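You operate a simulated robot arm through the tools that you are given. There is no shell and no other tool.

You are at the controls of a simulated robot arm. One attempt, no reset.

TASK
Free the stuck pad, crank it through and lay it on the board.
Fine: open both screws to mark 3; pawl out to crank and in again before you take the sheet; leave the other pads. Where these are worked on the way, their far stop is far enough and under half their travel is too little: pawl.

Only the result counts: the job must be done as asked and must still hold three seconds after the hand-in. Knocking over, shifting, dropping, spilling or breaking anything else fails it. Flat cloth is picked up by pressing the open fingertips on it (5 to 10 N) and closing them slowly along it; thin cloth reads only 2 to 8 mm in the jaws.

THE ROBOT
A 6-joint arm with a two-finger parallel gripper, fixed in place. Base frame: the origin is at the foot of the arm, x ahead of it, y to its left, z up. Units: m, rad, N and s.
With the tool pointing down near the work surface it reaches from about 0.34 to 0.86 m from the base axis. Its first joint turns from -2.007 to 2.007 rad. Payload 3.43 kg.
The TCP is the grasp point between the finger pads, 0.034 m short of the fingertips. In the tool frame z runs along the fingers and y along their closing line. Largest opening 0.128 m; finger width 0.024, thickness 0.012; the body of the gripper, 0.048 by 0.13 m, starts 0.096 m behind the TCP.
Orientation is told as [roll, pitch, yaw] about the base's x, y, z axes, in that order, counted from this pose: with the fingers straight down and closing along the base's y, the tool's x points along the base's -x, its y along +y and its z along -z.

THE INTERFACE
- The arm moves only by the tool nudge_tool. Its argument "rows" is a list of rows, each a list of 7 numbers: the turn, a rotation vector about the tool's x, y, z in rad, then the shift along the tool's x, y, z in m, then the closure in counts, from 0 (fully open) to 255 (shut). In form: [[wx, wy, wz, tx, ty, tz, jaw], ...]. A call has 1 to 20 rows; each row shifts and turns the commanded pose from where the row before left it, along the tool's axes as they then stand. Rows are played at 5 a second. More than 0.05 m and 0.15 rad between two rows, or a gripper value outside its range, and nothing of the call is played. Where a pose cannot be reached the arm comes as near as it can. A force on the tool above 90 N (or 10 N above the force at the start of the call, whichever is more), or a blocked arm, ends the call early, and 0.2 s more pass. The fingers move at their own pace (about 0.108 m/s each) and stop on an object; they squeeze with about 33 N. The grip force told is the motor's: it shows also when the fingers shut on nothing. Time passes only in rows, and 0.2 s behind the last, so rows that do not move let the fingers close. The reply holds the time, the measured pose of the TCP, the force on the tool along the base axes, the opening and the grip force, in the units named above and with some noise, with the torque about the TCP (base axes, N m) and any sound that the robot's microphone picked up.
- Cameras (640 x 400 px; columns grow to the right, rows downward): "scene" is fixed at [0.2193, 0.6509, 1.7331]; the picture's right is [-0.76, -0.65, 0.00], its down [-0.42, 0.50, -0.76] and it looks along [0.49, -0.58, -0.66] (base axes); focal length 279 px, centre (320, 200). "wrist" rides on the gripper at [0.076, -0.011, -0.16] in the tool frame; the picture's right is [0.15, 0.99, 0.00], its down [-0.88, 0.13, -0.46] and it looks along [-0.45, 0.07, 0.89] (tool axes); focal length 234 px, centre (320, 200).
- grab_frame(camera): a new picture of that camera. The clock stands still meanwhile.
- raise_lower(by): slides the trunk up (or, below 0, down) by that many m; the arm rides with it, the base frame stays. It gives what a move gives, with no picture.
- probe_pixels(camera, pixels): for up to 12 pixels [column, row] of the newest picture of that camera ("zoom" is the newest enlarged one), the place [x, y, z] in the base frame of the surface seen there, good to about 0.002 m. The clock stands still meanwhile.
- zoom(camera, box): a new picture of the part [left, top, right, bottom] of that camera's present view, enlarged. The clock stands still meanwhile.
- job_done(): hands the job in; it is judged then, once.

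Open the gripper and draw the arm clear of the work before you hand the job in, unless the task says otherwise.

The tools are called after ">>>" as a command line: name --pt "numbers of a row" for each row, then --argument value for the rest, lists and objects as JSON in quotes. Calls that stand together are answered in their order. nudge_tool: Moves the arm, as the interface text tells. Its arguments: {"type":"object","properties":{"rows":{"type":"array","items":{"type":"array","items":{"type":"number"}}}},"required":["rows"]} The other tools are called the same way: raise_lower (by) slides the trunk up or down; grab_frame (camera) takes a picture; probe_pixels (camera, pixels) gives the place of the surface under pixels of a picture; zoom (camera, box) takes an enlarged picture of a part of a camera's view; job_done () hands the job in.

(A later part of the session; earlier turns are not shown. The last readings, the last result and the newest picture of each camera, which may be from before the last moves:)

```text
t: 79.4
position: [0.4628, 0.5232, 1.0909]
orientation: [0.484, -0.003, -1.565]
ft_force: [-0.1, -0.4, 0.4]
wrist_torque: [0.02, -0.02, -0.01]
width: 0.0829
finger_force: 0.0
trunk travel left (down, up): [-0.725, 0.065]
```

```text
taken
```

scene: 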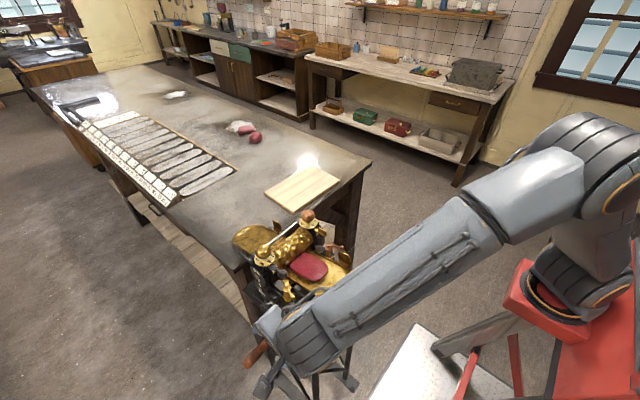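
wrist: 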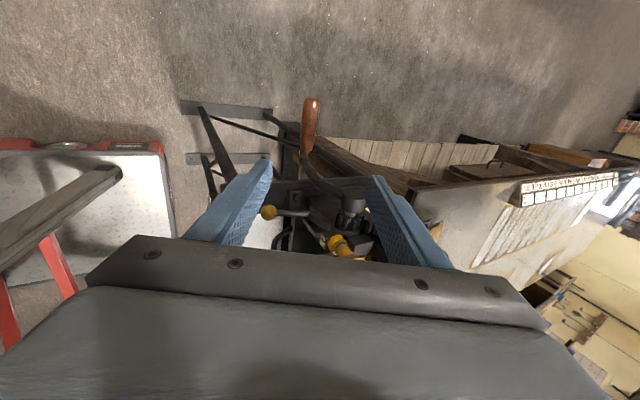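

Reachable here at tilt 0.484. The handle is at (309,125) and the hub at (352,205) in the wrist view; I zoom and probe them for the circle geometry.

>>> zoom --camera "wrist" --box '[250, 90, 410, 260]'

>>> probe_pixels --camera "wrist" --pixels '[[311, 105], [309, 125], [307, 145], [304, 125], [314, 125], [353, 207], [348, 207], [360, 207], [353, 200], [353, 215], [305, 160], [325, 185]]'

```text
2.35 times, centred on (330, 175) of wrist
```

zoom: 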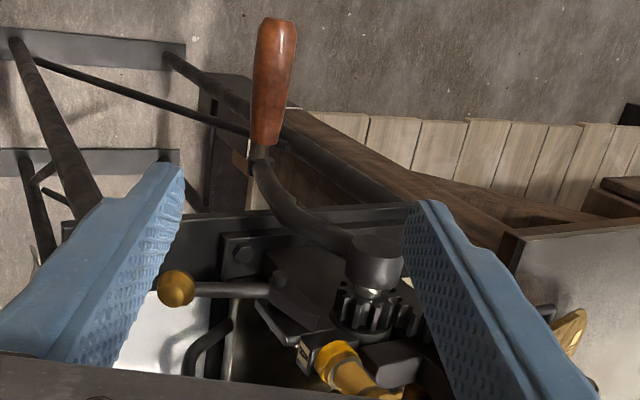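

```text
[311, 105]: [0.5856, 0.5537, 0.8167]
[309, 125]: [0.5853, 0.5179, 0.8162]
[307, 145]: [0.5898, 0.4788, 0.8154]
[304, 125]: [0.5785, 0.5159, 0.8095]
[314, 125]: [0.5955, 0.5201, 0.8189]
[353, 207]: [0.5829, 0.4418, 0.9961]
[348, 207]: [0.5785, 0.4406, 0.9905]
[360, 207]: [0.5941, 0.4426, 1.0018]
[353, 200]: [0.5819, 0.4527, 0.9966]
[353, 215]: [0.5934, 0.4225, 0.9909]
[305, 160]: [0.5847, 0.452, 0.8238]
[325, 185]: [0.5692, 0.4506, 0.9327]
```

Crank axis ≈ (0.597, 0.98) in xz, handle centre ≈ (0.595, 0.52, 0.80) with ~0.036 m diameter, radius ≈ 0.18. I approach the handle along the tool axis, stopping 0.1 m short.

>>> nudge_tool --pt "0 0 0 -0.0005 -0.003 0.035 90" --pt "0 0 0 -0.0005 -0.003 0.035 90" --pt "0 0 0 -0.0005 -0.003 0.035 90" --pt "0 0 0 -0.0005 -0.003 0.035 90" --pt "0 0 0 -0.0005 -0.003 0.035 90" --pt "0 0 0 -0.0005 -0.003 0.035 90" --pt "0 0 0 0 0 0 90"

>>> grab_frame --camera "wrist"

>>> grab_frame --camera "scene"

```text
t: 81.0
position: [0.5769, 0.5274, 0.9146]
orientation: [0.476, -0.005, -1.561]
ft_force: [-0.2, 0.3, -0.2]
wrist_torque: [0.01, -0.02, -0.03]
width: 0.083
finger_force: 0.0
out of reach, approached as far as the arm can: row 2, 3, 4, 5, 6
trunk travel left (down, up): [-0.725, 0.065]
```

```text
taken
```

wrist: 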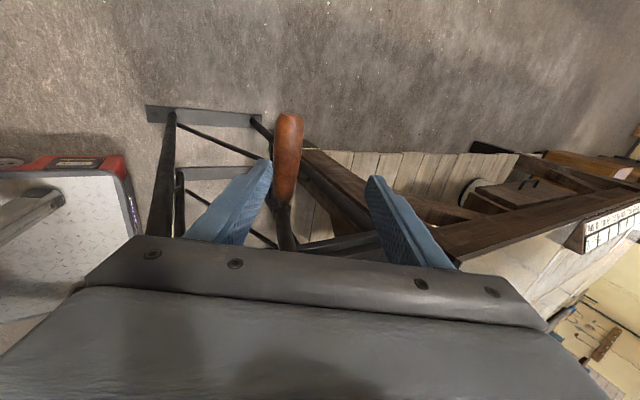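

```text
taken
```

scene: 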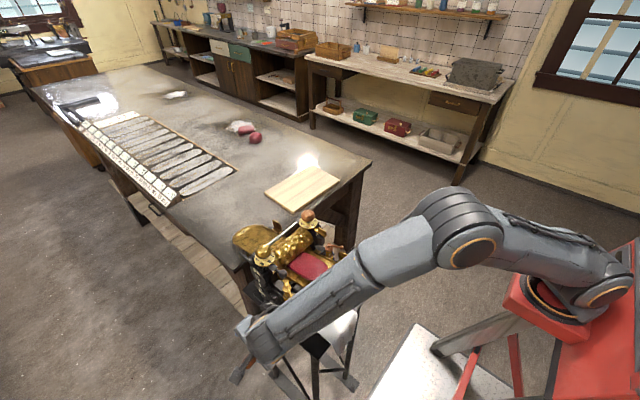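

Reach limits appear again with the arm folded this way. I probe the arm's own joints in the scene picture (shoulder (600,285), elbow (468,240), wrist (262,338)) to understand its posture before choosing a trunk height.

>>> probe_pixels --camera "scene" --pixels '[[603, 288], [540, 240], [468, 250], [455, 215], [410, 245], [350, 285], [300, 315], [262, 338], [540, 290], [244, 345]]'

>>> zoom --camera "scene" --box '[220, 220, 420, 400]'

```text
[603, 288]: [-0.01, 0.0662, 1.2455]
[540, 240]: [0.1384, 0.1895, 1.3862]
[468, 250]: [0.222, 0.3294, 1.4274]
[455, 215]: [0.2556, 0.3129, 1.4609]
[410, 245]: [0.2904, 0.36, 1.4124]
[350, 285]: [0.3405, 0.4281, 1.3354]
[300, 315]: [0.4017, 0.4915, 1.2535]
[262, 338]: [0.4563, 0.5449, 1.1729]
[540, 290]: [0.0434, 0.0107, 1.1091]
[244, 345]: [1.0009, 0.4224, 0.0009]
```

```text
2.22 times, centred on (320, 310) of scene
```

zoom: 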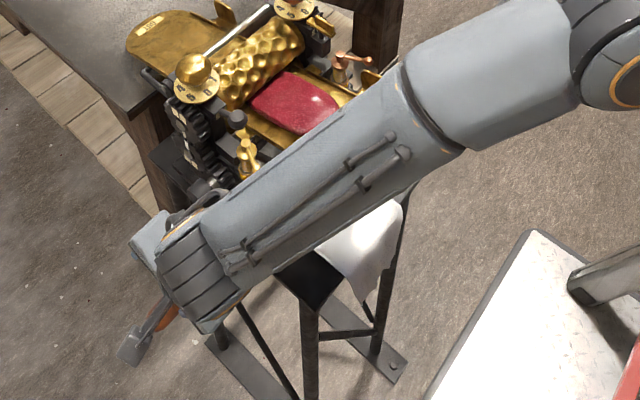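

The limit comes from the last joint with the camera side outward. Turned the other way (camera inward, tool tilted strongly forward and leaned outward) the whole crank circle should be within reach. I back out along the tool axis, straighten, and yaw to +90° there.

>>> nudge_tool --pt "0 0 0 0 0 -0.043 90" --pt "0 0 0 0 0 -0.043 90" --pt "0 0 0 0 0 -0.043 90" --pt "0 0 0 0 0 -0.043 90" --pt "0 0 0 0 0 -0.043 90" --pt "0 0 0 0 0 -0.043 90" --pt "0 0 0 0 0 -0.043 90" --pt "0.119 0 0 0 0 0 90" --pt "0.119 0 0 0 0 0 90" --pt "0.119 0 0 0 0 0 90" --pt "0.119 0 0 0 0 0 90" --pt "0 0 0 0 0 0 90"

>>> nudge_tool --pt "0 0 -0.15 0 0 0 90" --pt "0 0 -0.15 0 0 0 90" --pt "0 0 -0.15 0 0 0 90" --pt "0 0 -0.15 0 0 0 90" --pt "0 0 -0.15 0 0 0 90" --pt "0 0 -0.15 0 0 0 90" --pt "0 0 -0.15 0 0 0 90" --pt "0 0 -0.15 0 0 0 90" --pt "0 0 -0.15 0 0 0 90" --pt "0 0 -0.15 0 0 0 90" --pt "0 0 -0.15 0 0 0 90" --pt "0 0 -0.15 0 0 0 90" --pt "0 0 -0.15 0 0 0 90" --pt "0 0 -0.15 0 0 0 90" --pt "0 0 -0.15 0 0 0 90" --pt "0 0 -0.15 0 0 0 90" --pt "0 0 -0.15 0 0 0 90" --pt "0 0 -0.15 0 0 0 90" --pt "0 0 -0.15 0 0 0 90" --pt "0 0 -0.15 0 0 0 90"

```text
t: 83.6
position: [0.4366, 0.5286, 1.1836]
orientation: [0.012, -0.003, -1.565]
ft_force: [0.0, -0.7, -0.6]
wrist_torque: [0.0, 0.01, 0.01]
width: 0.0828
finger_force: 0.0
trunk travel left (down, up): [-0.725, 0.065]
```

```text
t: 87.8
position: [0.4353, 0.5283, 1.1828]
orientation: [-0.013, 0.002, 1.434]
ft_force: [0.3, 0.1, -0.5]
wrist_torque: [0.02, 0.04, -0.01]
width: 0.0825
finger_force: 0.0
trunk travel left (down, up): [-0.725, 0.065]
```

Now at yaw ≈ +1.43. I finish the yaw, then tilt 1.1 rad forward and lean 0.25 rad.

>>> nudge_tool --pt "0 0 -0.137 0 0 0 90" --pt "0.14 0 0 0 0 0 90" --pt "0.14 0 0 0 0 0 90" --pt "0.14 0 0 0 0 0 90" --pt "0.14 0 0 0 0 0 90" --pt "0.14 0 0 0 0 0 90" --pt "0.14 0 0 0 0 0 90" --pt "0.14 0 0 0 0 0 90" --pt "0.12 0 0 0 0 0 90" --pt "0 0.125 0 0 0 0 90" --pt "0 0.125 0 0 0 0 90" --pt "0 0 0 0 0 0 90"

>>> grab_frame --camera "wrist"

>>> grab_frame --camera "scene"

```text
t: 90.4
position: [0.4362, 0.5283, 1.1833]
orientation: [-1.126, 0.112, 1.342]
ft_force: [-0.3, -0.3, -0.1]
wrist_torque: [-0.03, 0.02, 0.0]
width: 0.0828
finger_force: 0.0
trunk travel left (down, up): [-0.725, 0.065]
```

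```text
taken
```

wrist: 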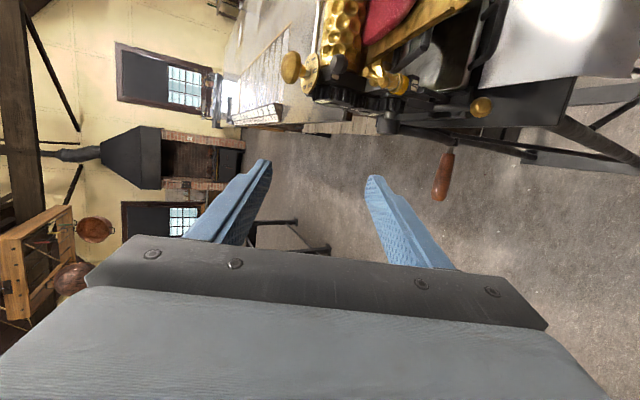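

```text
taken
```

scene: 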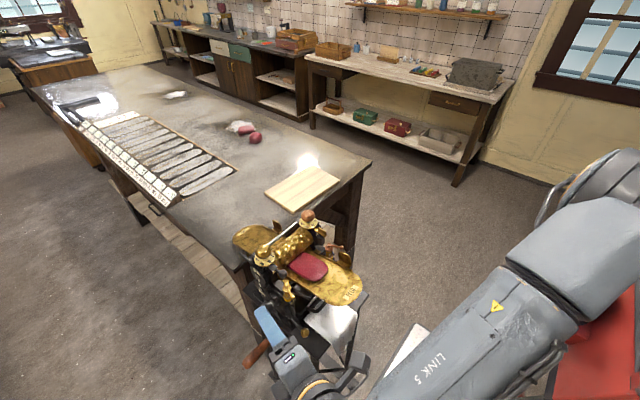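

The orientation is reached; the handle is visible at (443,175) and the hub at (387,125). I zoom in and probe to refine the crank circle.

>>> zoom --camera "wrist" --box '[370, 90, 500, 210]'

>>> probe_pixels --camera "wrist" --pixels '[[443, 175], [440, 190], [446, 160], [436, 175], [449, 177], [384, 125], [388, 118], [388, 130], [393, 125], [452, 147], [420, 132], [480, 105]]'

```text
3.33 times, centred on (435, 150) of wrist
```

zoom: 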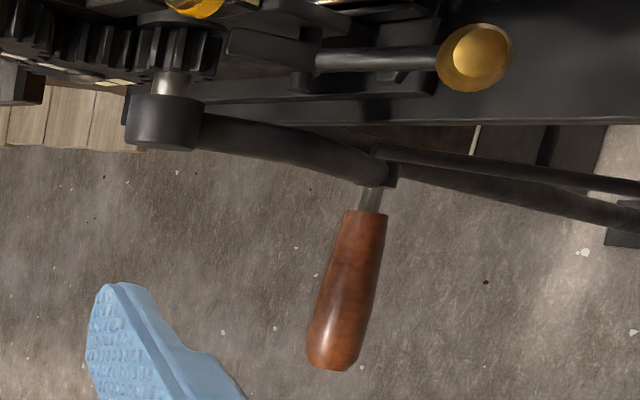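

```text
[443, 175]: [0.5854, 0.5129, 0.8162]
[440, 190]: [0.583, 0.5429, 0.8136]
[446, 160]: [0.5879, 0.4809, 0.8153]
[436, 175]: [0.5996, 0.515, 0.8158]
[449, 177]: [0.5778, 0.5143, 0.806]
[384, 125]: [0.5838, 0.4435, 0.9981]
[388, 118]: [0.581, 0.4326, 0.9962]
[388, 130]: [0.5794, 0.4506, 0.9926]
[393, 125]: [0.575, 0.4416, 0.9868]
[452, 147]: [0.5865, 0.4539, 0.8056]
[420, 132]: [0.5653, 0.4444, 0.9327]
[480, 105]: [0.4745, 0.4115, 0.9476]
```

Refined: handle centre ≈ (0.5925, 0.535, 0.803), axis ≈ (0.5935, 0.981), radius ≈ 0.178. I lower the trunk by 0.10 m to give the arm more outward reach for the circle.

>>> raise_lower --by -0.1

>>> grab_frame --camera "scene"

```text
t: 91.7
position: [0.437, 0.5288, 1.0831]
orientation: [-1.123, 0.112, 1.344]
ft_force: [-0.5, 1.0, 0.0]
wrist_torque: [0.01, -0.01, 0.01]
width: 0.0831
finger_force: 0.0
trunk travel left (down, up): [-0.625, 0.165]
```

```text
taken
```

scene: 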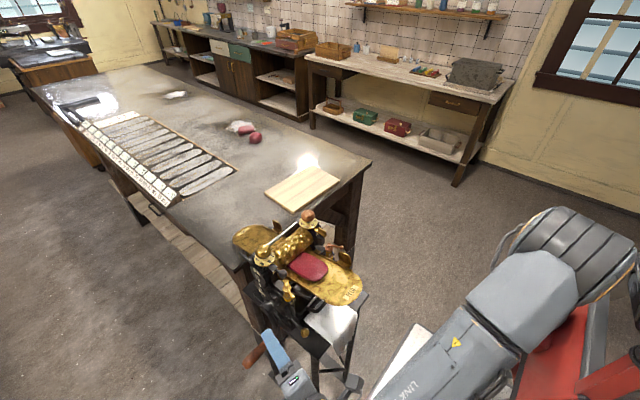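

I move down to a standoff 0.12 m behind the handle along the tool axis.

>>> nudge_tool --pt "0 0 0 -0.01215 0.0301 0.02217 90" --pt "0 0 0 -0.01215 0.0301 0.02217 90" --pt "0 0 0 -0.01215 0.0301 0.02217 90" --pt "0 0 0 -0.01215 0.0301 0.02217 90" --pt "0 0 0 -0.01215 0.0301 0.02217 90" --pt "0 0 0 -0.01215 0.0301 0.02217 90" --pt "0 0 0 0 0 0 90"

>>> grab_frame --camera "wrist"

>>> grab_frame --camera "scene"

```text
t: 93.3
position: [0.4883, 0.5655, 0.8555]
orientation: [-1.124, 0.114, 1.344]
ft_force: [-0.5, 0.5, -0.1]
wrist_torque: [-0.01, 0.0, 0.05]
width: 0.0829
finger_force: 0.0
trunk travel left (down, up): [-0.625, 0.165]
```

```text
taken
```

wrist: 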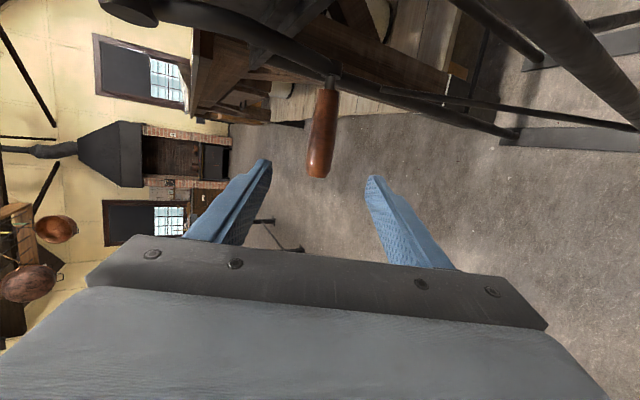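

```text
taken
```

scene: 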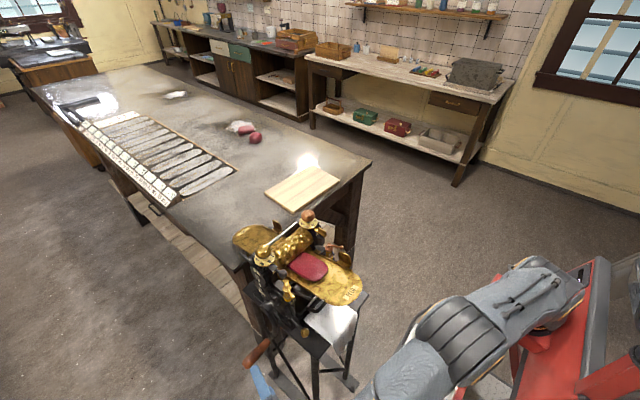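

The handle is straight ahead between the fingers (320,130). I advance 0.12 m along the tool axis.

>>> nudge_tool --pt "0 0 0 0 0 0.03 90" --pt "0 0 0 0 0 0.03 90" --pt "0 0 0 0 0 0.03 90" --pt "0 0 0 0 0 0.03 90" --pt "0 0 0 0 0 0 90"

>>> grab_frame --camera "wrist"

>>> zoom --camera "scene" --box '[220, 290, 380, 400]'

```text
t: 94.5
position: [0.5944, 0.5344, 0.8043]
orientation: [-1.123, 0.113, 1.344]
ft_force: [0.0, -1.0, 0.2]
wrist_torque: [-0.02, 0.04, 0.02]
width: 0.0826
finger_force: 0.0
trunk travel left (down, up): [-0.625, 0.165]
```

```text
taken
```

wrist: 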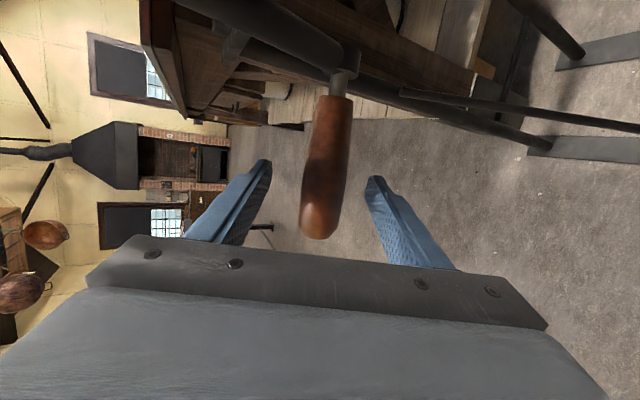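

```text
3.64 times, centred on (300, 345) of scene
```

zoom: 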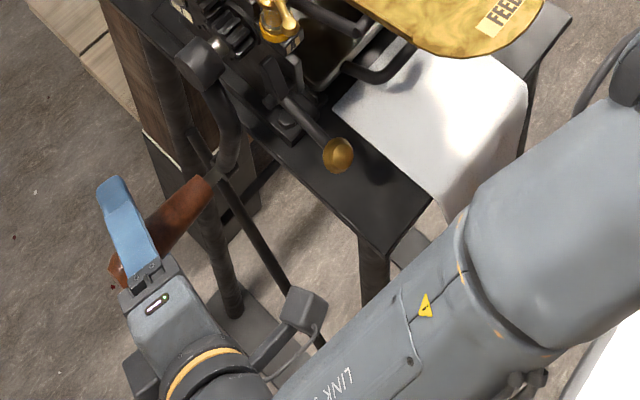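

The fingers straddle the handle. I close on it.

>>> nudge_tool --pt "0 0 0 0 0 0 150" --pt "0 0 0 0 0 0 200" --pt "0 0 0 0 0 0 255" --pt "0 0 0 0 0 0 255" --pt "0 0 0 0 0 0 255"

>>> grab_frame --camera "wrist"

>>> zoom --camera "scene" --box '[220, 290, 380, 400]'

```text
t: 95.7
position: [0.5943, 0.5343, 0.8033]
orientation: [-1.124, 0.114, 1.345]
ft_force: [-0.2, -0.1, -8.0]
wrist_torque: [0.31, 0.01, 0.12]
width: 0.0304
finger_force: 44.7
trunk travel left (down, up): [-0.625, 0.165]
```

```text
taken
```

wrist: 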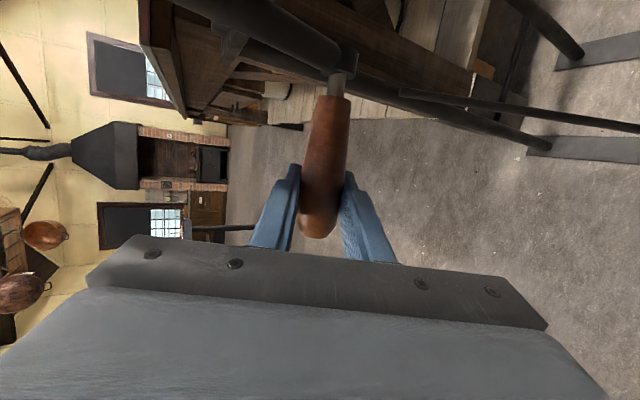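

```text
3.64 times, centred on (300, 345) of scene
```

zoom: 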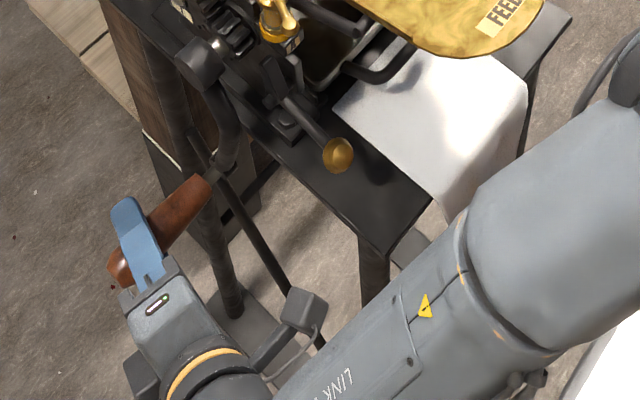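

Gripped at 0.030 m. I start cranking in the feed direction (bottom of the circle toward +x), 20° first, to read the forces.

>>> nudge_tool --pt "0 0 0 -0.00665 -0.01608 0.02565 255" --pt "0 0 0 -0.00584 -0.02043 0.02256 255" --pt "0 0 0 0 0 0 255"

>>> zoom --camera "scene" --box '[220, 200, 380, 320]'

```text
t: 96.5
position: [0.6544, 0.5348, 0.8141]
orientation: [-1.124, 0.112, 1.342]
ft_force: [2.8, -5.9, -11.3]
wrist_torque: [0.3, -0.01, 0.31]
width: 0.0307
finger_force: 44.9
trunk travel left (down, up): [-0.625, 0.165]
```

```text
3.33 times, centred on (300, 260) of scene
```

zoom: 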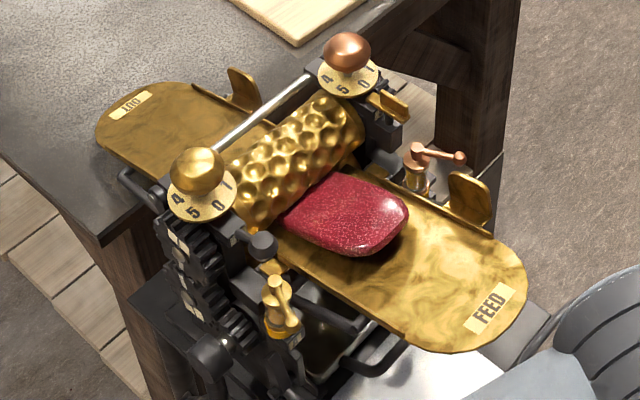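

Forces are low and the crank follows. I continue to about 90°.

>>> nudge_tool --pt "0 0 0 -0.00485 -0.02417 0.01878 255" --pt "0 0 0 -0.00372 -0.02718 0.01443 255" --pt "0 0 0 -0.00248 -0.02935 0.00965 255" --pt "0 0 0 -0.00116 -0.03064 0.00457 255" --pt "0 0 0 0.0002 -0.03099 -0.00065 255" --pt "0 0 0 0 0 0 255"

>>> grab_frame --camera "scene"

>>> zoom --camera "scene" --box '[220, 200, 380, 320]'

```text
t: 97.9
position: [0.7613, 0.5359, 0.9206]
orientation: [-1.124, 0.114, 1.343]
ft_force: [7.9, -7.2, -8.4]
wrist_torque: [0.75, 0.02, 0.6]
width: 0.0306
finger_force: 45.2
trunk travel left (down, up): [-0.625, 0.165]
```

```text
taken
```

scene: 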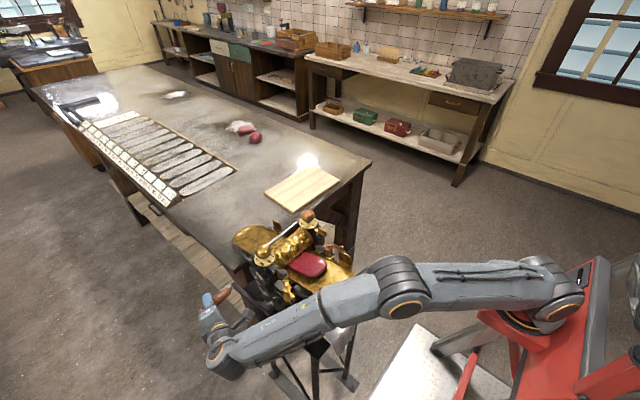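

```text
3.33 times, centred on (300, 260) of scene
```

zoom: 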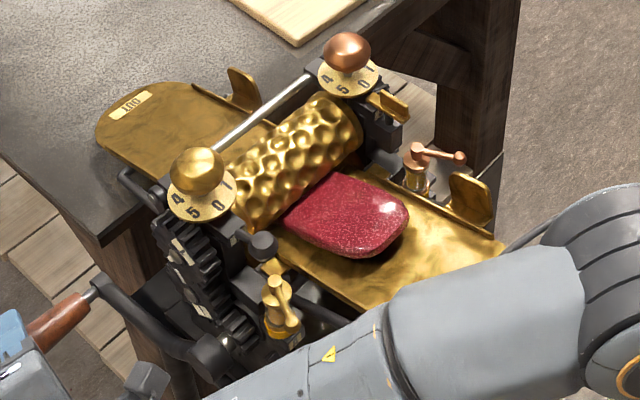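

The crank turns with little force and the pad has started to shift toward the rollers. I continue through the far side up to 180°.

>>> nudge_tool --pt "0 0 0 0.00155 -0.03041 -0.00585 255" --pt "0 0 0 0.00285 -0.0289 -0.01087 255" --pt "0 0 0 0.00407 -0.02651 -0.01556 255" --pt "0 0 0 0.00516 -0.02331 -0.01978 255" --pt "0 0 0 0.0061 -0.01941 -0.0234 255" --pt "0 0 0 0 0 0 255"

>>> zoom --camera "scene" --box '[180, 180, 380, 320]'

```text
t: 99.3
position: [0.7461, 0.5351, 1.0729]
orientation: [-1.125, 0.11, 1.343]
ft_force: [22.0, -7.3, 11.3]
wrist_torque: [-0.05, 0.04, -0.73]
width: 0.0305
finger_force: 44.5
trunk travel left (down, up): [-0.625, 0.165]
```

```text
2.86 times, centred on (280, 250) of scene
```

zoom: 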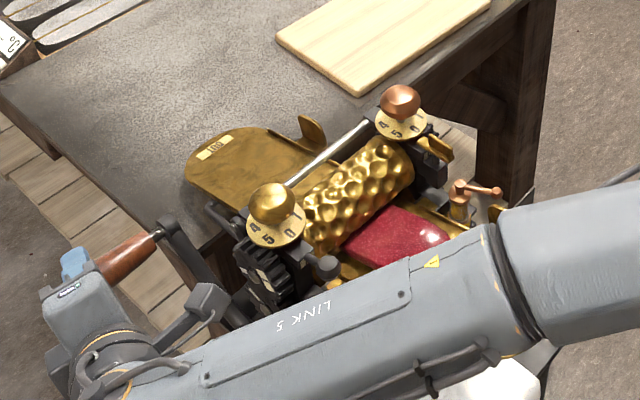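

Crank follows (radial pull 25 N, about 2 mm path offset); I correct 2 mm outward and continue to 180°.

>>> nudge_tool --pt "0 0 0 0.00651 -0.01672 -0.025 255" --pt "0 0 0 0.00739 -0.00997 -0.02841 255" --pt "0 0 0 0.00771 -0.00473 -0.02965 255" --pt "0 0 0 0.00779 0.00067 -0.02999 255" --pt "0 0 0 0.00764 0.00604 -0.02942 255" --pt "0 0 0 0.00725 0.01123 -0.02796 255" --pt "0 0 0 0 0 0 255"

>>> grab_frame --camera "scene"

>>> zoom --camera "scene" --box '[200, 190, 380, 310]'

>>> grab_frame --camera "wrist"

```text
t: 100.9
position: [0.5948, 0.5359, 1.1637]
orientation: [-1.123, 0.111, 1.345]
ft_force: [-2.9, 1.4, 15.4]
wrist_torque: [-0.03, -0.03, -0.37]
width: 0.0305
finger_force: 45.3
trunk travel left (down, up): [-0.625, 0.165]
```

```text
taken
```

scene: 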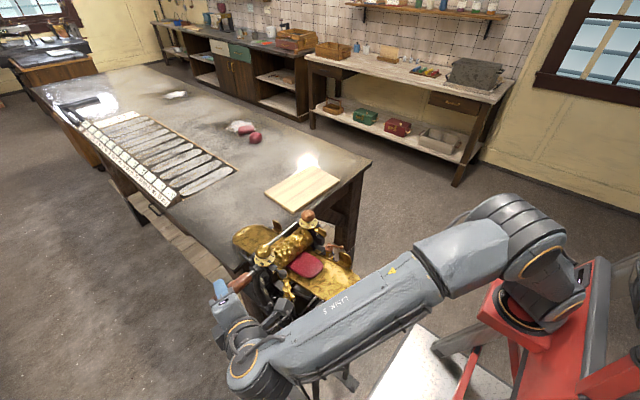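

```text
3.33 times, centred on (290, 250) of scene
```

zoom: 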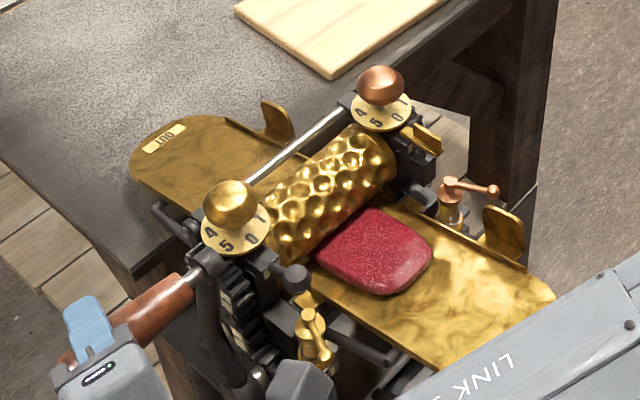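

```text
taken
```

wrist: 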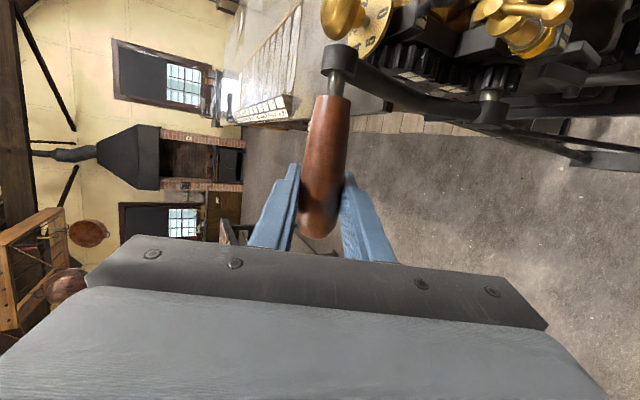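

The crank is at the top. I probe the pad's near edge to see how far it has moved.

>>> probe_pixels --camera "zoom" --pixels '[[385, 290], [410, 270], [428, 255], [375, 250], [340, 240], [370, 215], [400, 280], [420, 275]]'

>>> probe_pixels --camera "scene" --pixels '[[309, 276], [314, 272], [319, 268], [305, 262], [324, 266], [318, 274], [312, 279]]'

```text
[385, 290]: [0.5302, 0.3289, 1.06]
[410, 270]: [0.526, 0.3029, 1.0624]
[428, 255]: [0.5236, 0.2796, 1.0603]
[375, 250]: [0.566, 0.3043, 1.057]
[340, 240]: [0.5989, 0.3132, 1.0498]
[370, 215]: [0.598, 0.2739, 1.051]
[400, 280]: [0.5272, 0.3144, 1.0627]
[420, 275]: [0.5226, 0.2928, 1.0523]
```

```text
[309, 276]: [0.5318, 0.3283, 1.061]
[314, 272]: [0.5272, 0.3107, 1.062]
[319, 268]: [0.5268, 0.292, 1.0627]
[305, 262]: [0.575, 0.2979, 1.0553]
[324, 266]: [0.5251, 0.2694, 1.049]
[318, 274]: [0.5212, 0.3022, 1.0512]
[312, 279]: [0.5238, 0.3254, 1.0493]
```

The pad's near edge is now at x≈0.521 (it was about 0.505), so it moves the right way, slowly. I continue down the near side.

>>> nudge_tool --pt "0 0 0 0.00665 0.01608 -0.02565 255" --pt "0 0 0 0.00584 0.02043 -0.02256 255" --pt "0 0 0 0.00485 0.02417 -0.01878 255" --pt "0 0 0 0.00372 0.02718 -0.01443 255" --pt "0 0 0 0.00248 0.02935 -0.00965 255" --pt "0 0 0 0.00116 0.03064 -0.00457 255" --pt "0 0 0 -0.0002 0.03099 0.00065 255" --pt "0 0 0 -0.00155 0.03041 0.00585 255" --pt "0 0 0 -0.00285 0.0289 0.01087 255" --pt "0 0 0 0 0 0 255"

>>> grab_frame --camera "scene"

```text
t: 103.1
position: [0.416, 0.5342, 0.9838]
orientation: [-1.125, 0.117, 1.344]
ft_force: [-30.7, 0.8, -9.8]
wrist_torque: [-0.19, -0.11, -0.15]
width: 0.0308
finger_force: 44.9
trunk travel left (down, up): [-0.625, 0.165]
```

```text
taken
```

scene: 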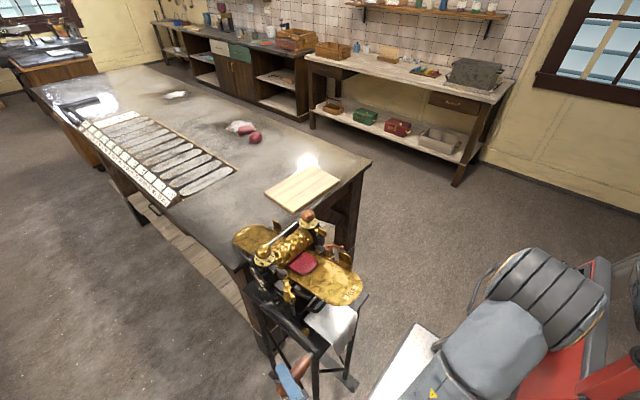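

The pull of 31 N outward here shows the true radius is ~0.181; I correct 3 mm and scale the rest of the rows a bit. The pad is visibly deeper in the rollers.

>>> nudge_tool --pt "0 0 0 -0.0035 0.0283 0.0132 255" --pt "0 0 0 -0.00525 0.02373 0.02014 255" --pt "0 0 0 -0.00621 0.01976 0.02382 255" --pt "0 0 0 -0.00697 0.01519 0.02677 255" --pt "0 0 0 -0.00752 0.01015 0.02892 255" --pt "0 0 0 -0.00785 0.00482 0.03018 255" --pt "0 0 0 -0.00793 -0.00068 0.03053 255" --pt "0 0 0 -0.00778 -0.00615 0.02995 255" --pt "0 0 0 -0.00738 -0.01143 0.02846 255" --pt "0 0 0 0 0 0 255"

>>> grab_frame --camera "scene"

>>> zoom --camera "scene" --box '[200, 190, 380, 310]'

>>> probe_pixels --camera "zoom" --pixels '[[385, 290], [400, 270], [410, 265], [375, 270], [375, 250], [240, 160], [260, 150], [280, 140]]'

```text
t: 105.3
position: [0.5953, 0.5356, 0.7999]
orientation: [-1.12, 0.113, 1.344]
ft_force: [-0.1, 3.7, -15.2]
wrist_torque: [-0.04, -0.06, -0.68]
width: 0.0308
finger_force: 45.1
trunk travel left (down, up): [-0.625, 0.165]
```

```text
taken
```

scene: 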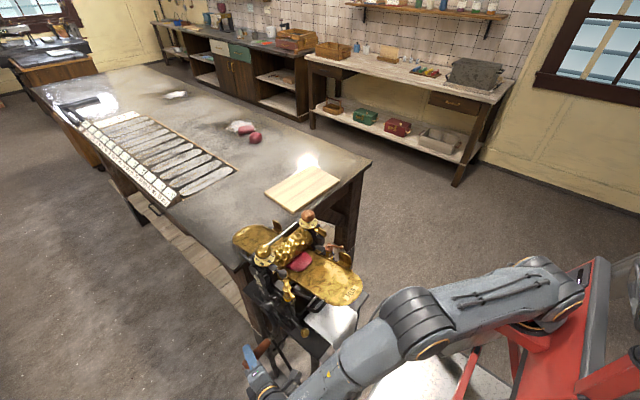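

```text
3.33 times, centred on (290, 250) of scene
```

zoom: 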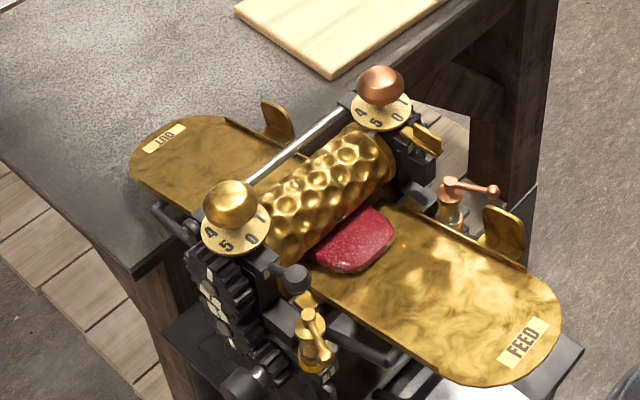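

```text
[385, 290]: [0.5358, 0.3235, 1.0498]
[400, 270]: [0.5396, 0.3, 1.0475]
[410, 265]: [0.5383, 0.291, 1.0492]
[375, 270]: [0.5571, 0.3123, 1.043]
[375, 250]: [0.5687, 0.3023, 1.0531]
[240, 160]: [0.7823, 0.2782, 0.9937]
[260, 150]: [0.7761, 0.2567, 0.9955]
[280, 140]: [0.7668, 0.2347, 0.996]
```

One turn moved the pad about 0.05 m; its near edge is at x≈0.558. I crank a second turn with the refined radius.

>>> nudge_tool --pt "0 0 0 -0.00677 -0.01637 0.02611 255" --pt "0 0 0 -0.00595 -0.0208 0.02297 255" --pt "0 0 0 -0.00494 -0.02461 0.01912 255" --pt "0 0 0 -0.00379 -0.02767 0.01469 255" --pt "0 0 0 -0.00252 -0.02988 0.00982 255" --pt "0 0 0 -0.00118 -0.03119 0.00465 255" --pt "0 0 0 0.0002 -0.03155 -0.00066 255" --pt "0 0 0 0.00158 -0.03096 -0.00596 255" --pt "0 0 0 0.0029 -0.02942 -0.01107 255" --pt "0 0 0 0.00414 -0.02699 -0.01584 255" --pt "0 0 0 0.00525 -0.02373 -0.02014 255" --pt "0 0 0 0.00621 -0.01976 -0.02382 255" --pt "0 0 0 0.00697 -0.01519 -0.02677 255" --pt "0 0 0 0.00752 -0.01015 -0.02892 255" --pt "0 0 0 0.00785 -0.00482 -0.03018 255" --pt "0 0 0 0.00793 0.00068 -0.03053 255" --pt "0 0 0 0.00778 0.00615 -0.02995 255" --pt "0 0 0 0.00738 0.01143 -0.02846 255" --pt "0 0 0 0 0 0 255"

>>> zoom --camera "scene" --box '[200, 190, 380, 310]'

```text
t: 109.3
position: [0.5965, 0.5348, 1.162]
orientation: [-1.121, 0.117, 1.34]
ft_force: [5.1, -30.2, -37.6]
wrist_torque: [-0.45, -0.09, -0.43]
width: 0.0309
finger_force: 45.2
trunk travel left (down, up): [-0.625, 0.165]
```

```text
3.33 times, centred on (290, 250) of scene
```

zoom: 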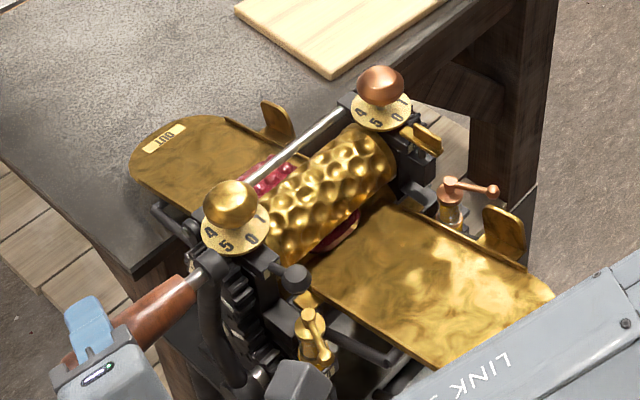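

The pad is emerging on the OUT side. Side forces grew (−30 N in y, −38 N in z), so I relieve the command by about 3 mm in both and re-read.

>>> nudge_tool --pt "0 0 0 0.0026 0.0027 0.002 255" --pt "0 0 0 0 0 0 255"

```text
t: 109.9
position: [0.5945, 0.534, 1.1607]
orientation: [-1.122, 0.112, 1.347]
ft_force: [-2.1, -11.2, -24.6]
wrist_torque: [0.04, -0.06, 0.09]
width: 0.0306
finger_force: 44.7
trunk travel left (down, up): [-0.625, 0.165]
```

I continue the near side of the second turn with a slightly adjusted radius.

>>> nudge_tool --pt "0 0 0 0.00747 0.01804 -0.0248 255" --pt "0 0 0 0.0059 0.02063 -0.02279 255" --pt "0 0 0 0.0049 0.02441 -0.01897 255" --pt "0 0 0 0.00376 0.02745 -0.01457 255" --pt "0 0 0 0.0025 0.02964 -0.00975 255" --pt "0 0 0 0.00117 0.03095 -0.00462 255" --pt "0 0 0 -0.0002 0.0313 0.00066 255" --pt "0 0 0 -0.00157 0.03071 0.00591 255" --pt "0 0 0 -0.00288 0.02919 0.01098 255" --pt "0 0 0 0 0 0 255"

>>> zoom --camera "scene" --box '[200, 190, 380, 310]'

```text
t: 112.1
position: [0.4158, 0.532, 0.9807]
orientation: [-1.124, 0.112, 1.346]
ft_force: [-24.1, 29.4, -6.8]
wrist_torque: [0.32, -0.05, -0.04]
width: 0.0306
finger_force: 45.1
trunk travel left (down, up): [-0.625, 0.165]
```

```text
3.33 times, centred on (290, 250) of scene
```

zoom: 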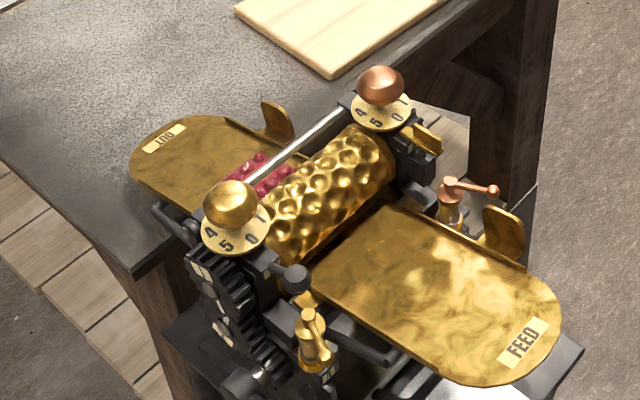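

The pad (now embossed) is coming through. I continue to the bottom with small corrections.

>>> nudge_tool --pt "0 0 0 -0.00561 0.02768 0.01352 255" --pt "0 0 0 -0.00521 0.02354 0.01998 255" --pt "0 0 0 -0.00616 0.0196 0.02363 255" --pt "0 0 0 -0.00692 0.01507 0.02656 255" --pt "0 0 0 -0.00746 0.01007 0.02869 255" --pt "0 0 0 -0.00779 0.00478 0.02995 255" --pt "0 0 0 -0.00787 -0.00068 0.03029 255" --pt "0 0 0 -0.00772 -0.0061 0.02971 255" --pt "0 0 0 -0.00732 -0.01134 0.02824 255" --pt "0 0 0 0 0 0 255"

>>> zoom --camera "scene" --box '[200, 190, 380, 310]'

>>> zoom --camera "scene" --box '[220, 210, 300, 270]'

```text
t: 114.3
position: [0.593, 0.5322, 0.8015]
orientation: [-1.126, 0.113, 1.343]
ft_force: [1.3, -9.4, 21.0]
wrist_torque: [0.18, 0.06, 0.13]
width: 0.0305
finger_force: 45.2
trunk travel left (down, up): [-0.625, 0.165]
```

```text
3.33 times, centred on (290, 250) of scene
```

zoom: 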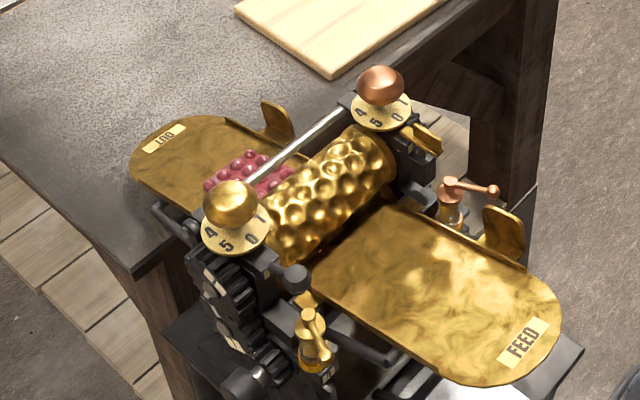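

```text
6.67 times, centred on (260, 240) of scene
```

zoom: 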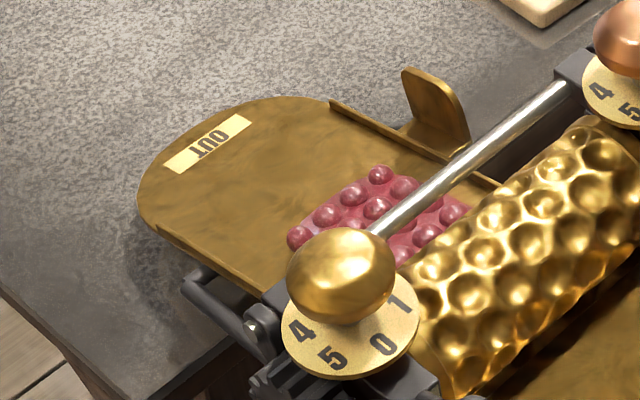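

About half of the embossed pad is out. I crank on for the first half of a third turn.

>>> nudge_tool --pt "0 0 0 -0.00672 -0.01624 0.02591 255" --pt "0 0 0 -0.0059 -0.02063 0.02279 255" --pt "0 0 0 -0.0049 -0.02441 0.01897 255" --pt "0 0 0 -0.00376 -0.02745 0.01457 255" --pt "0 0 0 -0.0025 -0.02964 0.00975 255" --pt "0 0 0 -0.00117 -0.03095 0.00462 255" --pt "0 0 0 0.0002 -0.0313 -0.00066 255" --pt "0 0 0 0.00157 -0.03071 -0.00591 255" --pt "0 0 0 0.00288 -0.02919 -0.01098 255" --pt "0 0 0 0.00411 -0.02678 -0.01572 255" --pt "0 0 0 0.00521 -0.02354 -0.01998 255" --pt "0 0 0 0.00616 -0.0196 -0.02363 255" --pt "0 0 0 0.00692 -0.01507 -0.02656 255" --pt "0 0 0 0.00746 -0.01007 -0.02869 255" --pt "0 0 0 0.00779 -0.00478 -0.02995 255" --pt "0 0 0 0.00787 0.00068 -0.03029 255" --pt "0 0 0 0.00772 0.0061 -0.02971 255" --pt "0 0 0 0.00732 0.01134 -0.02824 255" --pt "0 0 0 0 0 0 255"

>>> zoom --camera "scene" --box '[220, 210, 300, 270]'

```text
t: 118.3
position: [0.5915, 0.5328, 1.1612]
orientation: [-1.123, 0.113, 1.345]
ft_force: [-0.6, -2.2, 21.2]
wrist_torque: [0.06, 0.06, -0.47]
width: 0.0309
finger_force: 45.1
trunk travel left (down, up): [-0.625, 0.165]
```

```text
6.67 times, centred on (260, 240) of scene
```

zoom: 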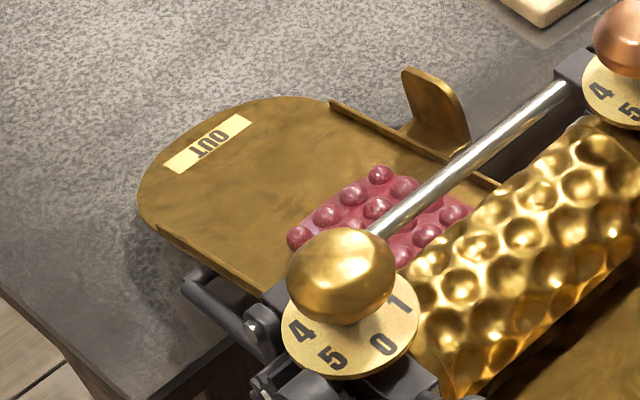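

The pad did not move any further during this half turn, so it has left the rollers and lies on the OUT side. I finish the turn so the crank is back at its starting position at the bottom (for the pawl to seat).

>>> nudge_tool --pt "0 0 0 0.00672 0.01624 -0.02591 255" --pt "0 0 0 0.0059 0.02063 -0.02279 255" --pt "0 0 0 0.0049 0.02441 -0.01897 255" --pt "0 0 0 0.00376 0.02745 -0.01457 255" --pt "0 0 0 0.0025 0.02964 -0.00975 255" --pt "0 0 0 0.00117 0.03095 -0.00462 255" --pt "0 0 0 -0.0002 0.0313 0.00066 255" --pt "0 0 0 -0.00157 0.03071 0.00591 255" --pt "0 0 0 -0.00288 0.02919 0.01098 255" --pt "0 0 0 -0.00411 0.02678 0.01572 255" --pt "0 0 0 -0.00521 0.02354 0.01998 255" --pt "0 0 0 -0.00616 0.0196 0.02363 255" --pt "0 0 0 -0.00692 0.01507 0.02656 255" --pt "0 0 0 -0.00746 0.01007 0.02869 255" --pt "0 0 0 -0.00779 0.00478 0.02995 255" --pt "0 0 0 -0.00787 -0.00068 0.03029 255" --pt "0 0 0 -0.00772 -0.0061 0.02971 255" --pt "0 0 0 -0.00732 -0.01134 0.02824 255" --pt "0 0 0 0 0 0 255"

>>> grab_frame --camera "scene"

>>> zoom --camera "scene" --box '[200, 190, 380, 310]'

>>> grab_frame --camera "wrist"

```text
t: 122.3
position: [0.5925, 0.5317, 0.8001]
orientation: [-1.127, 0.113, 1.343]
ft_force: [-0.2, -23.6, 14.5]
wrist_torque: [0.03, 0.06, -0.51]
width: 0.0309
finger_force: 45.0
trunk travel left (down, up): [-0.625, 0.165]
```

```text
taken
```

scene: 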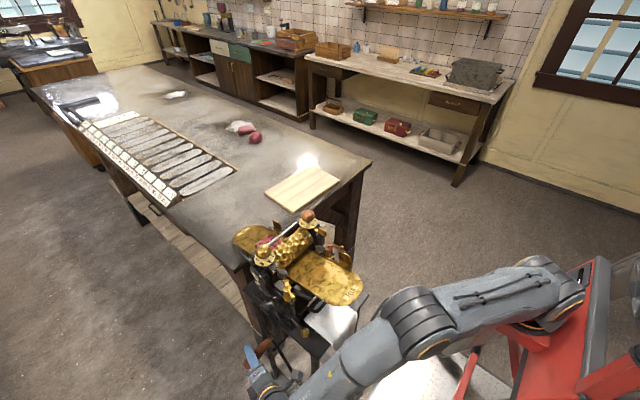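

```text
3.33 times, centred on (290, 250) of scene
```

zoom: 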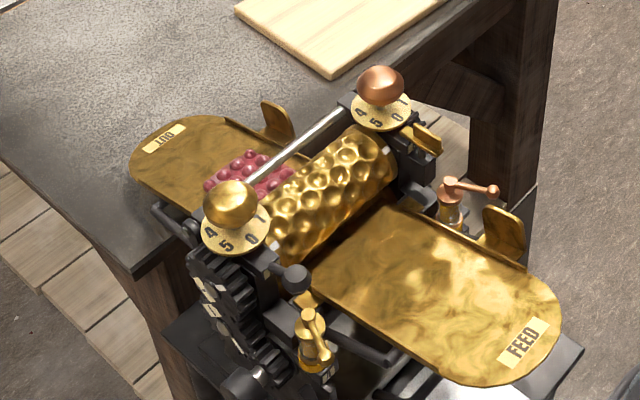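

```text
taken
```

wrist: 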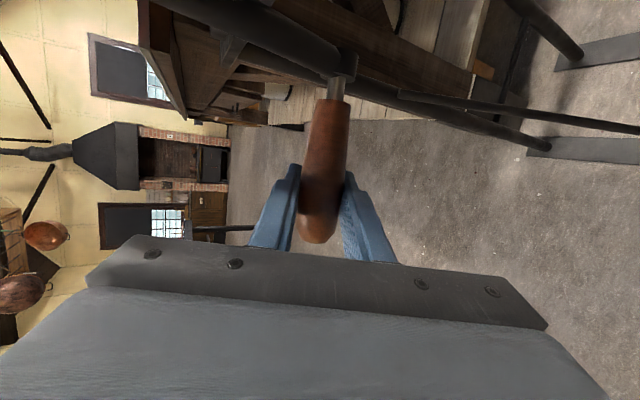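

The crank is at the bottom again and the pad stays on the OUT side. I release the handle and back off along the tool axis.

>>> nudge_tool --pt "0 0 0 0.0025 -0.0015 0.0006 255" --pt "0 0 0 0 0 0 220" --pt "0 0 0 0 0 0 150" --pt "0 0 0 0 0 0 90" --pt "0 0 0 0 0 0 90" --pt "0 0 0 0 0 -0.03 90" --pt "0 0 0 0 0 -0.03 90" --pt "0 0 0 0 0 -0.03 90" --pt "0 0 0 0 0 -0.03 90" --pt "0 0 0 0.01215 -0.0301 -0.02217 90" --pt "0 0 0 0.01215 -0.0301 -0.02217 90" --pt "0 0 0 0.01215 -0.0301 -0.02217 90" --pt "0 0 0 0.01215 -0.0301 -0.02217 90" --pt "0 0 0 0.01215 -0.0301 -0.02217 90" --pt "0 0 0 0.01215 -0.0301 -0.02217 90" --pt "0 0 0 0 0 0 90"

>>> raise_lower --by 0.1

>>> grab_frame --camera "scene"

>>> zoom --camera "scene" --box '[230, 200, 390, 340]'

```text
t: 125.7
position: [0.4374, 0.5257, 1.0819]
orientation: [-1.125, 0.115, 1.344]
ft_force: [-0.1, -0.2, 0.3]
wrist_torque: [-0.01, 0.04, 0.02]
width: 0.0827
finger_force: 0.0
trunk travel left (down, up): [-0.625, 0.165]
```

```text
t: 127.1
position: [0.4372, 0.5236, 1.1801]
orientation: [-1.124, 0.113, 1.346]
ft_force: [0.9, 0.5, 0.2]
wrist_torque: [0.0, 0.03, -0.01]
width: 0.0831
finger_force: 0.0
trunk travel left (down, up): [-0.725, 0.065]
```

```text
taken
```

scene: 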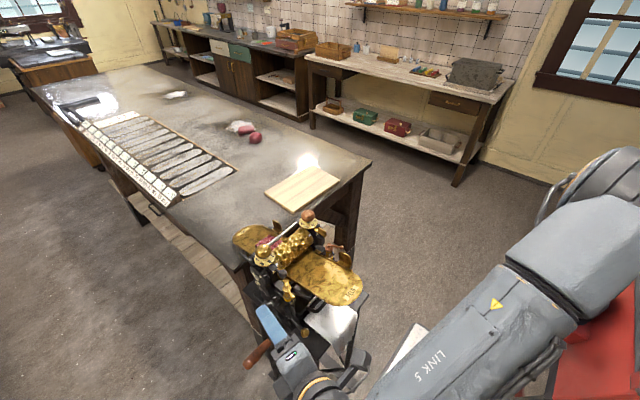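

```text
2.86 times, centred on (310, 270) of scene
```

zoom: 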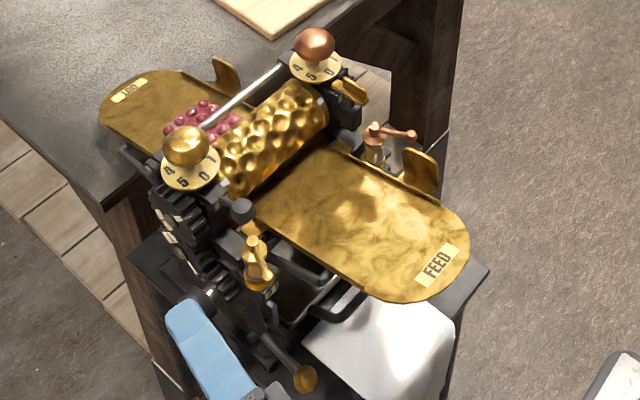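

I probe the embossed pad on the OUT side to confirm it is past the rollers.

>>> probe_pixels --camera "zoom" --pixels '[[170, 132], [205, 106], [240, 118], [222, 130], [205, 120], [185, 120], [232, 125], [265, 130], [300, 90], [235, 170]]'

>>> nudge_tool --pt "0 -0.125 0 0 0 0 155" --pt "0 -0.125 0 0 0 0 155" --pt "0 0 0.1428 0 0 0 155" --pt "0 0 0.1428 0 0 0 155" --pt "0 0 0.1428 0 0 0 155" --pt "0 0 0.1428 0 0 0 155" --pt "0 0 0.1428 0 0 0 155" --pt "0 0 0.1428 0 0 0 155" --pt "0 0 0.1428 0 0 0 155" --pt "0 0 0.1428 0 0 0 155" --pt "0 0 0.1428 0 0 0 155" --pt "0 0 0.1428 0 0 0 155" --pt "0 0 0.1428 0 0 0 155" --pt "0 0.115 0 0 0 0 155" --pt "0 0.115 0 0 0 0 155" --pt "0 0 0 0 0 0 155"

```text
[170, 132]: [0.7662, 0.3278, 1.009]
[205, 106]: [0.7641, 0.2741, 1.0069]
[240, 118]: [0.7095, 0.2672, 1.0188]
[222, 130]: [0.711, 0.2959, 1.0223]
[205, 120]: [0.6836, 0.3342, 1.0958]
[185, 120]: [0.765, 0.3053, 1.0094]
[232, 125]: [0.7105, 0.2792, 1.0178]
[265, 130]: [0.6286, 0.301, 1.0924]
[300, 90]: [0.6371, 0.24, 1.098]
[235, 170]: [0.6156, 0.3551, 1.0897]
```

```text
t: 130.5
position: [0.4366, 0.5242, 1.1805]
orientation: [-0.006, -0.878, 0.001]
ft_force: [0.2, -0.6, -0.2]
wrist_torque: [0.01, 0.0, -0.02]
width: 0.0504
finger_force: 0.0
trunk travel left (down, up): [-0.725, 0.065]
```

The pad lies at x≈0.67–0.77, y≈0.26–0.34 on the OUT tray, free of the rollers. Now I go to the standoff in front of the lowered pawl knob.

>>> nudge_tool --pt "0 0 0 0.02705 -0.02605 -0.00895 155" --pt "0 0 0 0.02705 -0.02605 -0.00895 155" --pt "0 0 0 0.02705 -0.02605 -0.00895 155" --pt "0 0 0 0.02705 -0.02605 -0.00895 155" --pt "0 0 0 0.0182 -0.002 0.0352 155" --pt "0 0 0 0.0182 -0.002 0.0352 155" --pt "0 0 0 0.0182 -0.002 0.0352 155" --pt "0 0 0 0 0 0 155"

>>> grab_frame --camera "wrist"

>>> zoom --camera "wrist" --box '[260, 100, 380, 240]'

```text
t: 132.3
position: [0.3884, 0.4125, 1.01]
orientation: [-0.004, -0.882, 0.002]
ft_force: [0.4, -0.6, 0.3]
wrist_torque: [-0.02, 0.02, 0.01]
width: 0.0502
finger_force: 0.1
trunk travel left (down, up): [-0.725, 0.065]
```

```text
taken
```

wrist: 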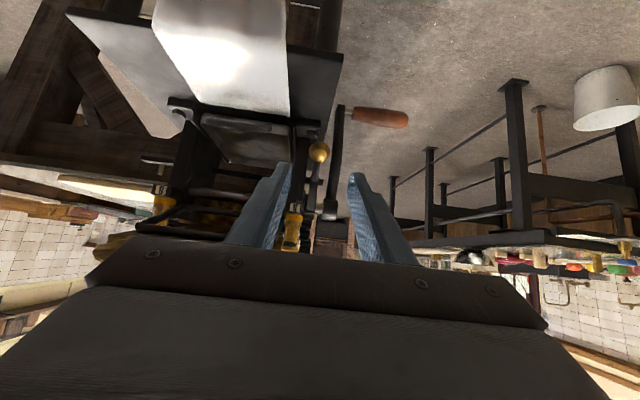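

```text
2.86 times, centred on (320, 170) of wrist
```

zoom: 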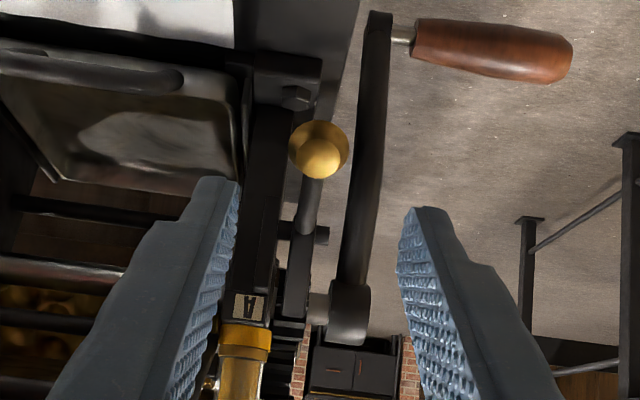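

The lowered knob is at (320,153); I probe it and approach.

>>> probe_pixels --camera "wrist" --pixels '[[320, 153], [312, 150], [328, 150], [320, 144], [320, 158]]'

```text
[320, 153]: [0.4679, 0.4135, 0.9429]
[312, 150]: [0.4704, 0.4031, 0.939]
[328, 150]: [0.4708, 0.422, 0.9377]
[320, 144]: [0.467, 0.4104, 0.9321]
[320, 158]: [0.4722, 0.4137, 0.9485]
```

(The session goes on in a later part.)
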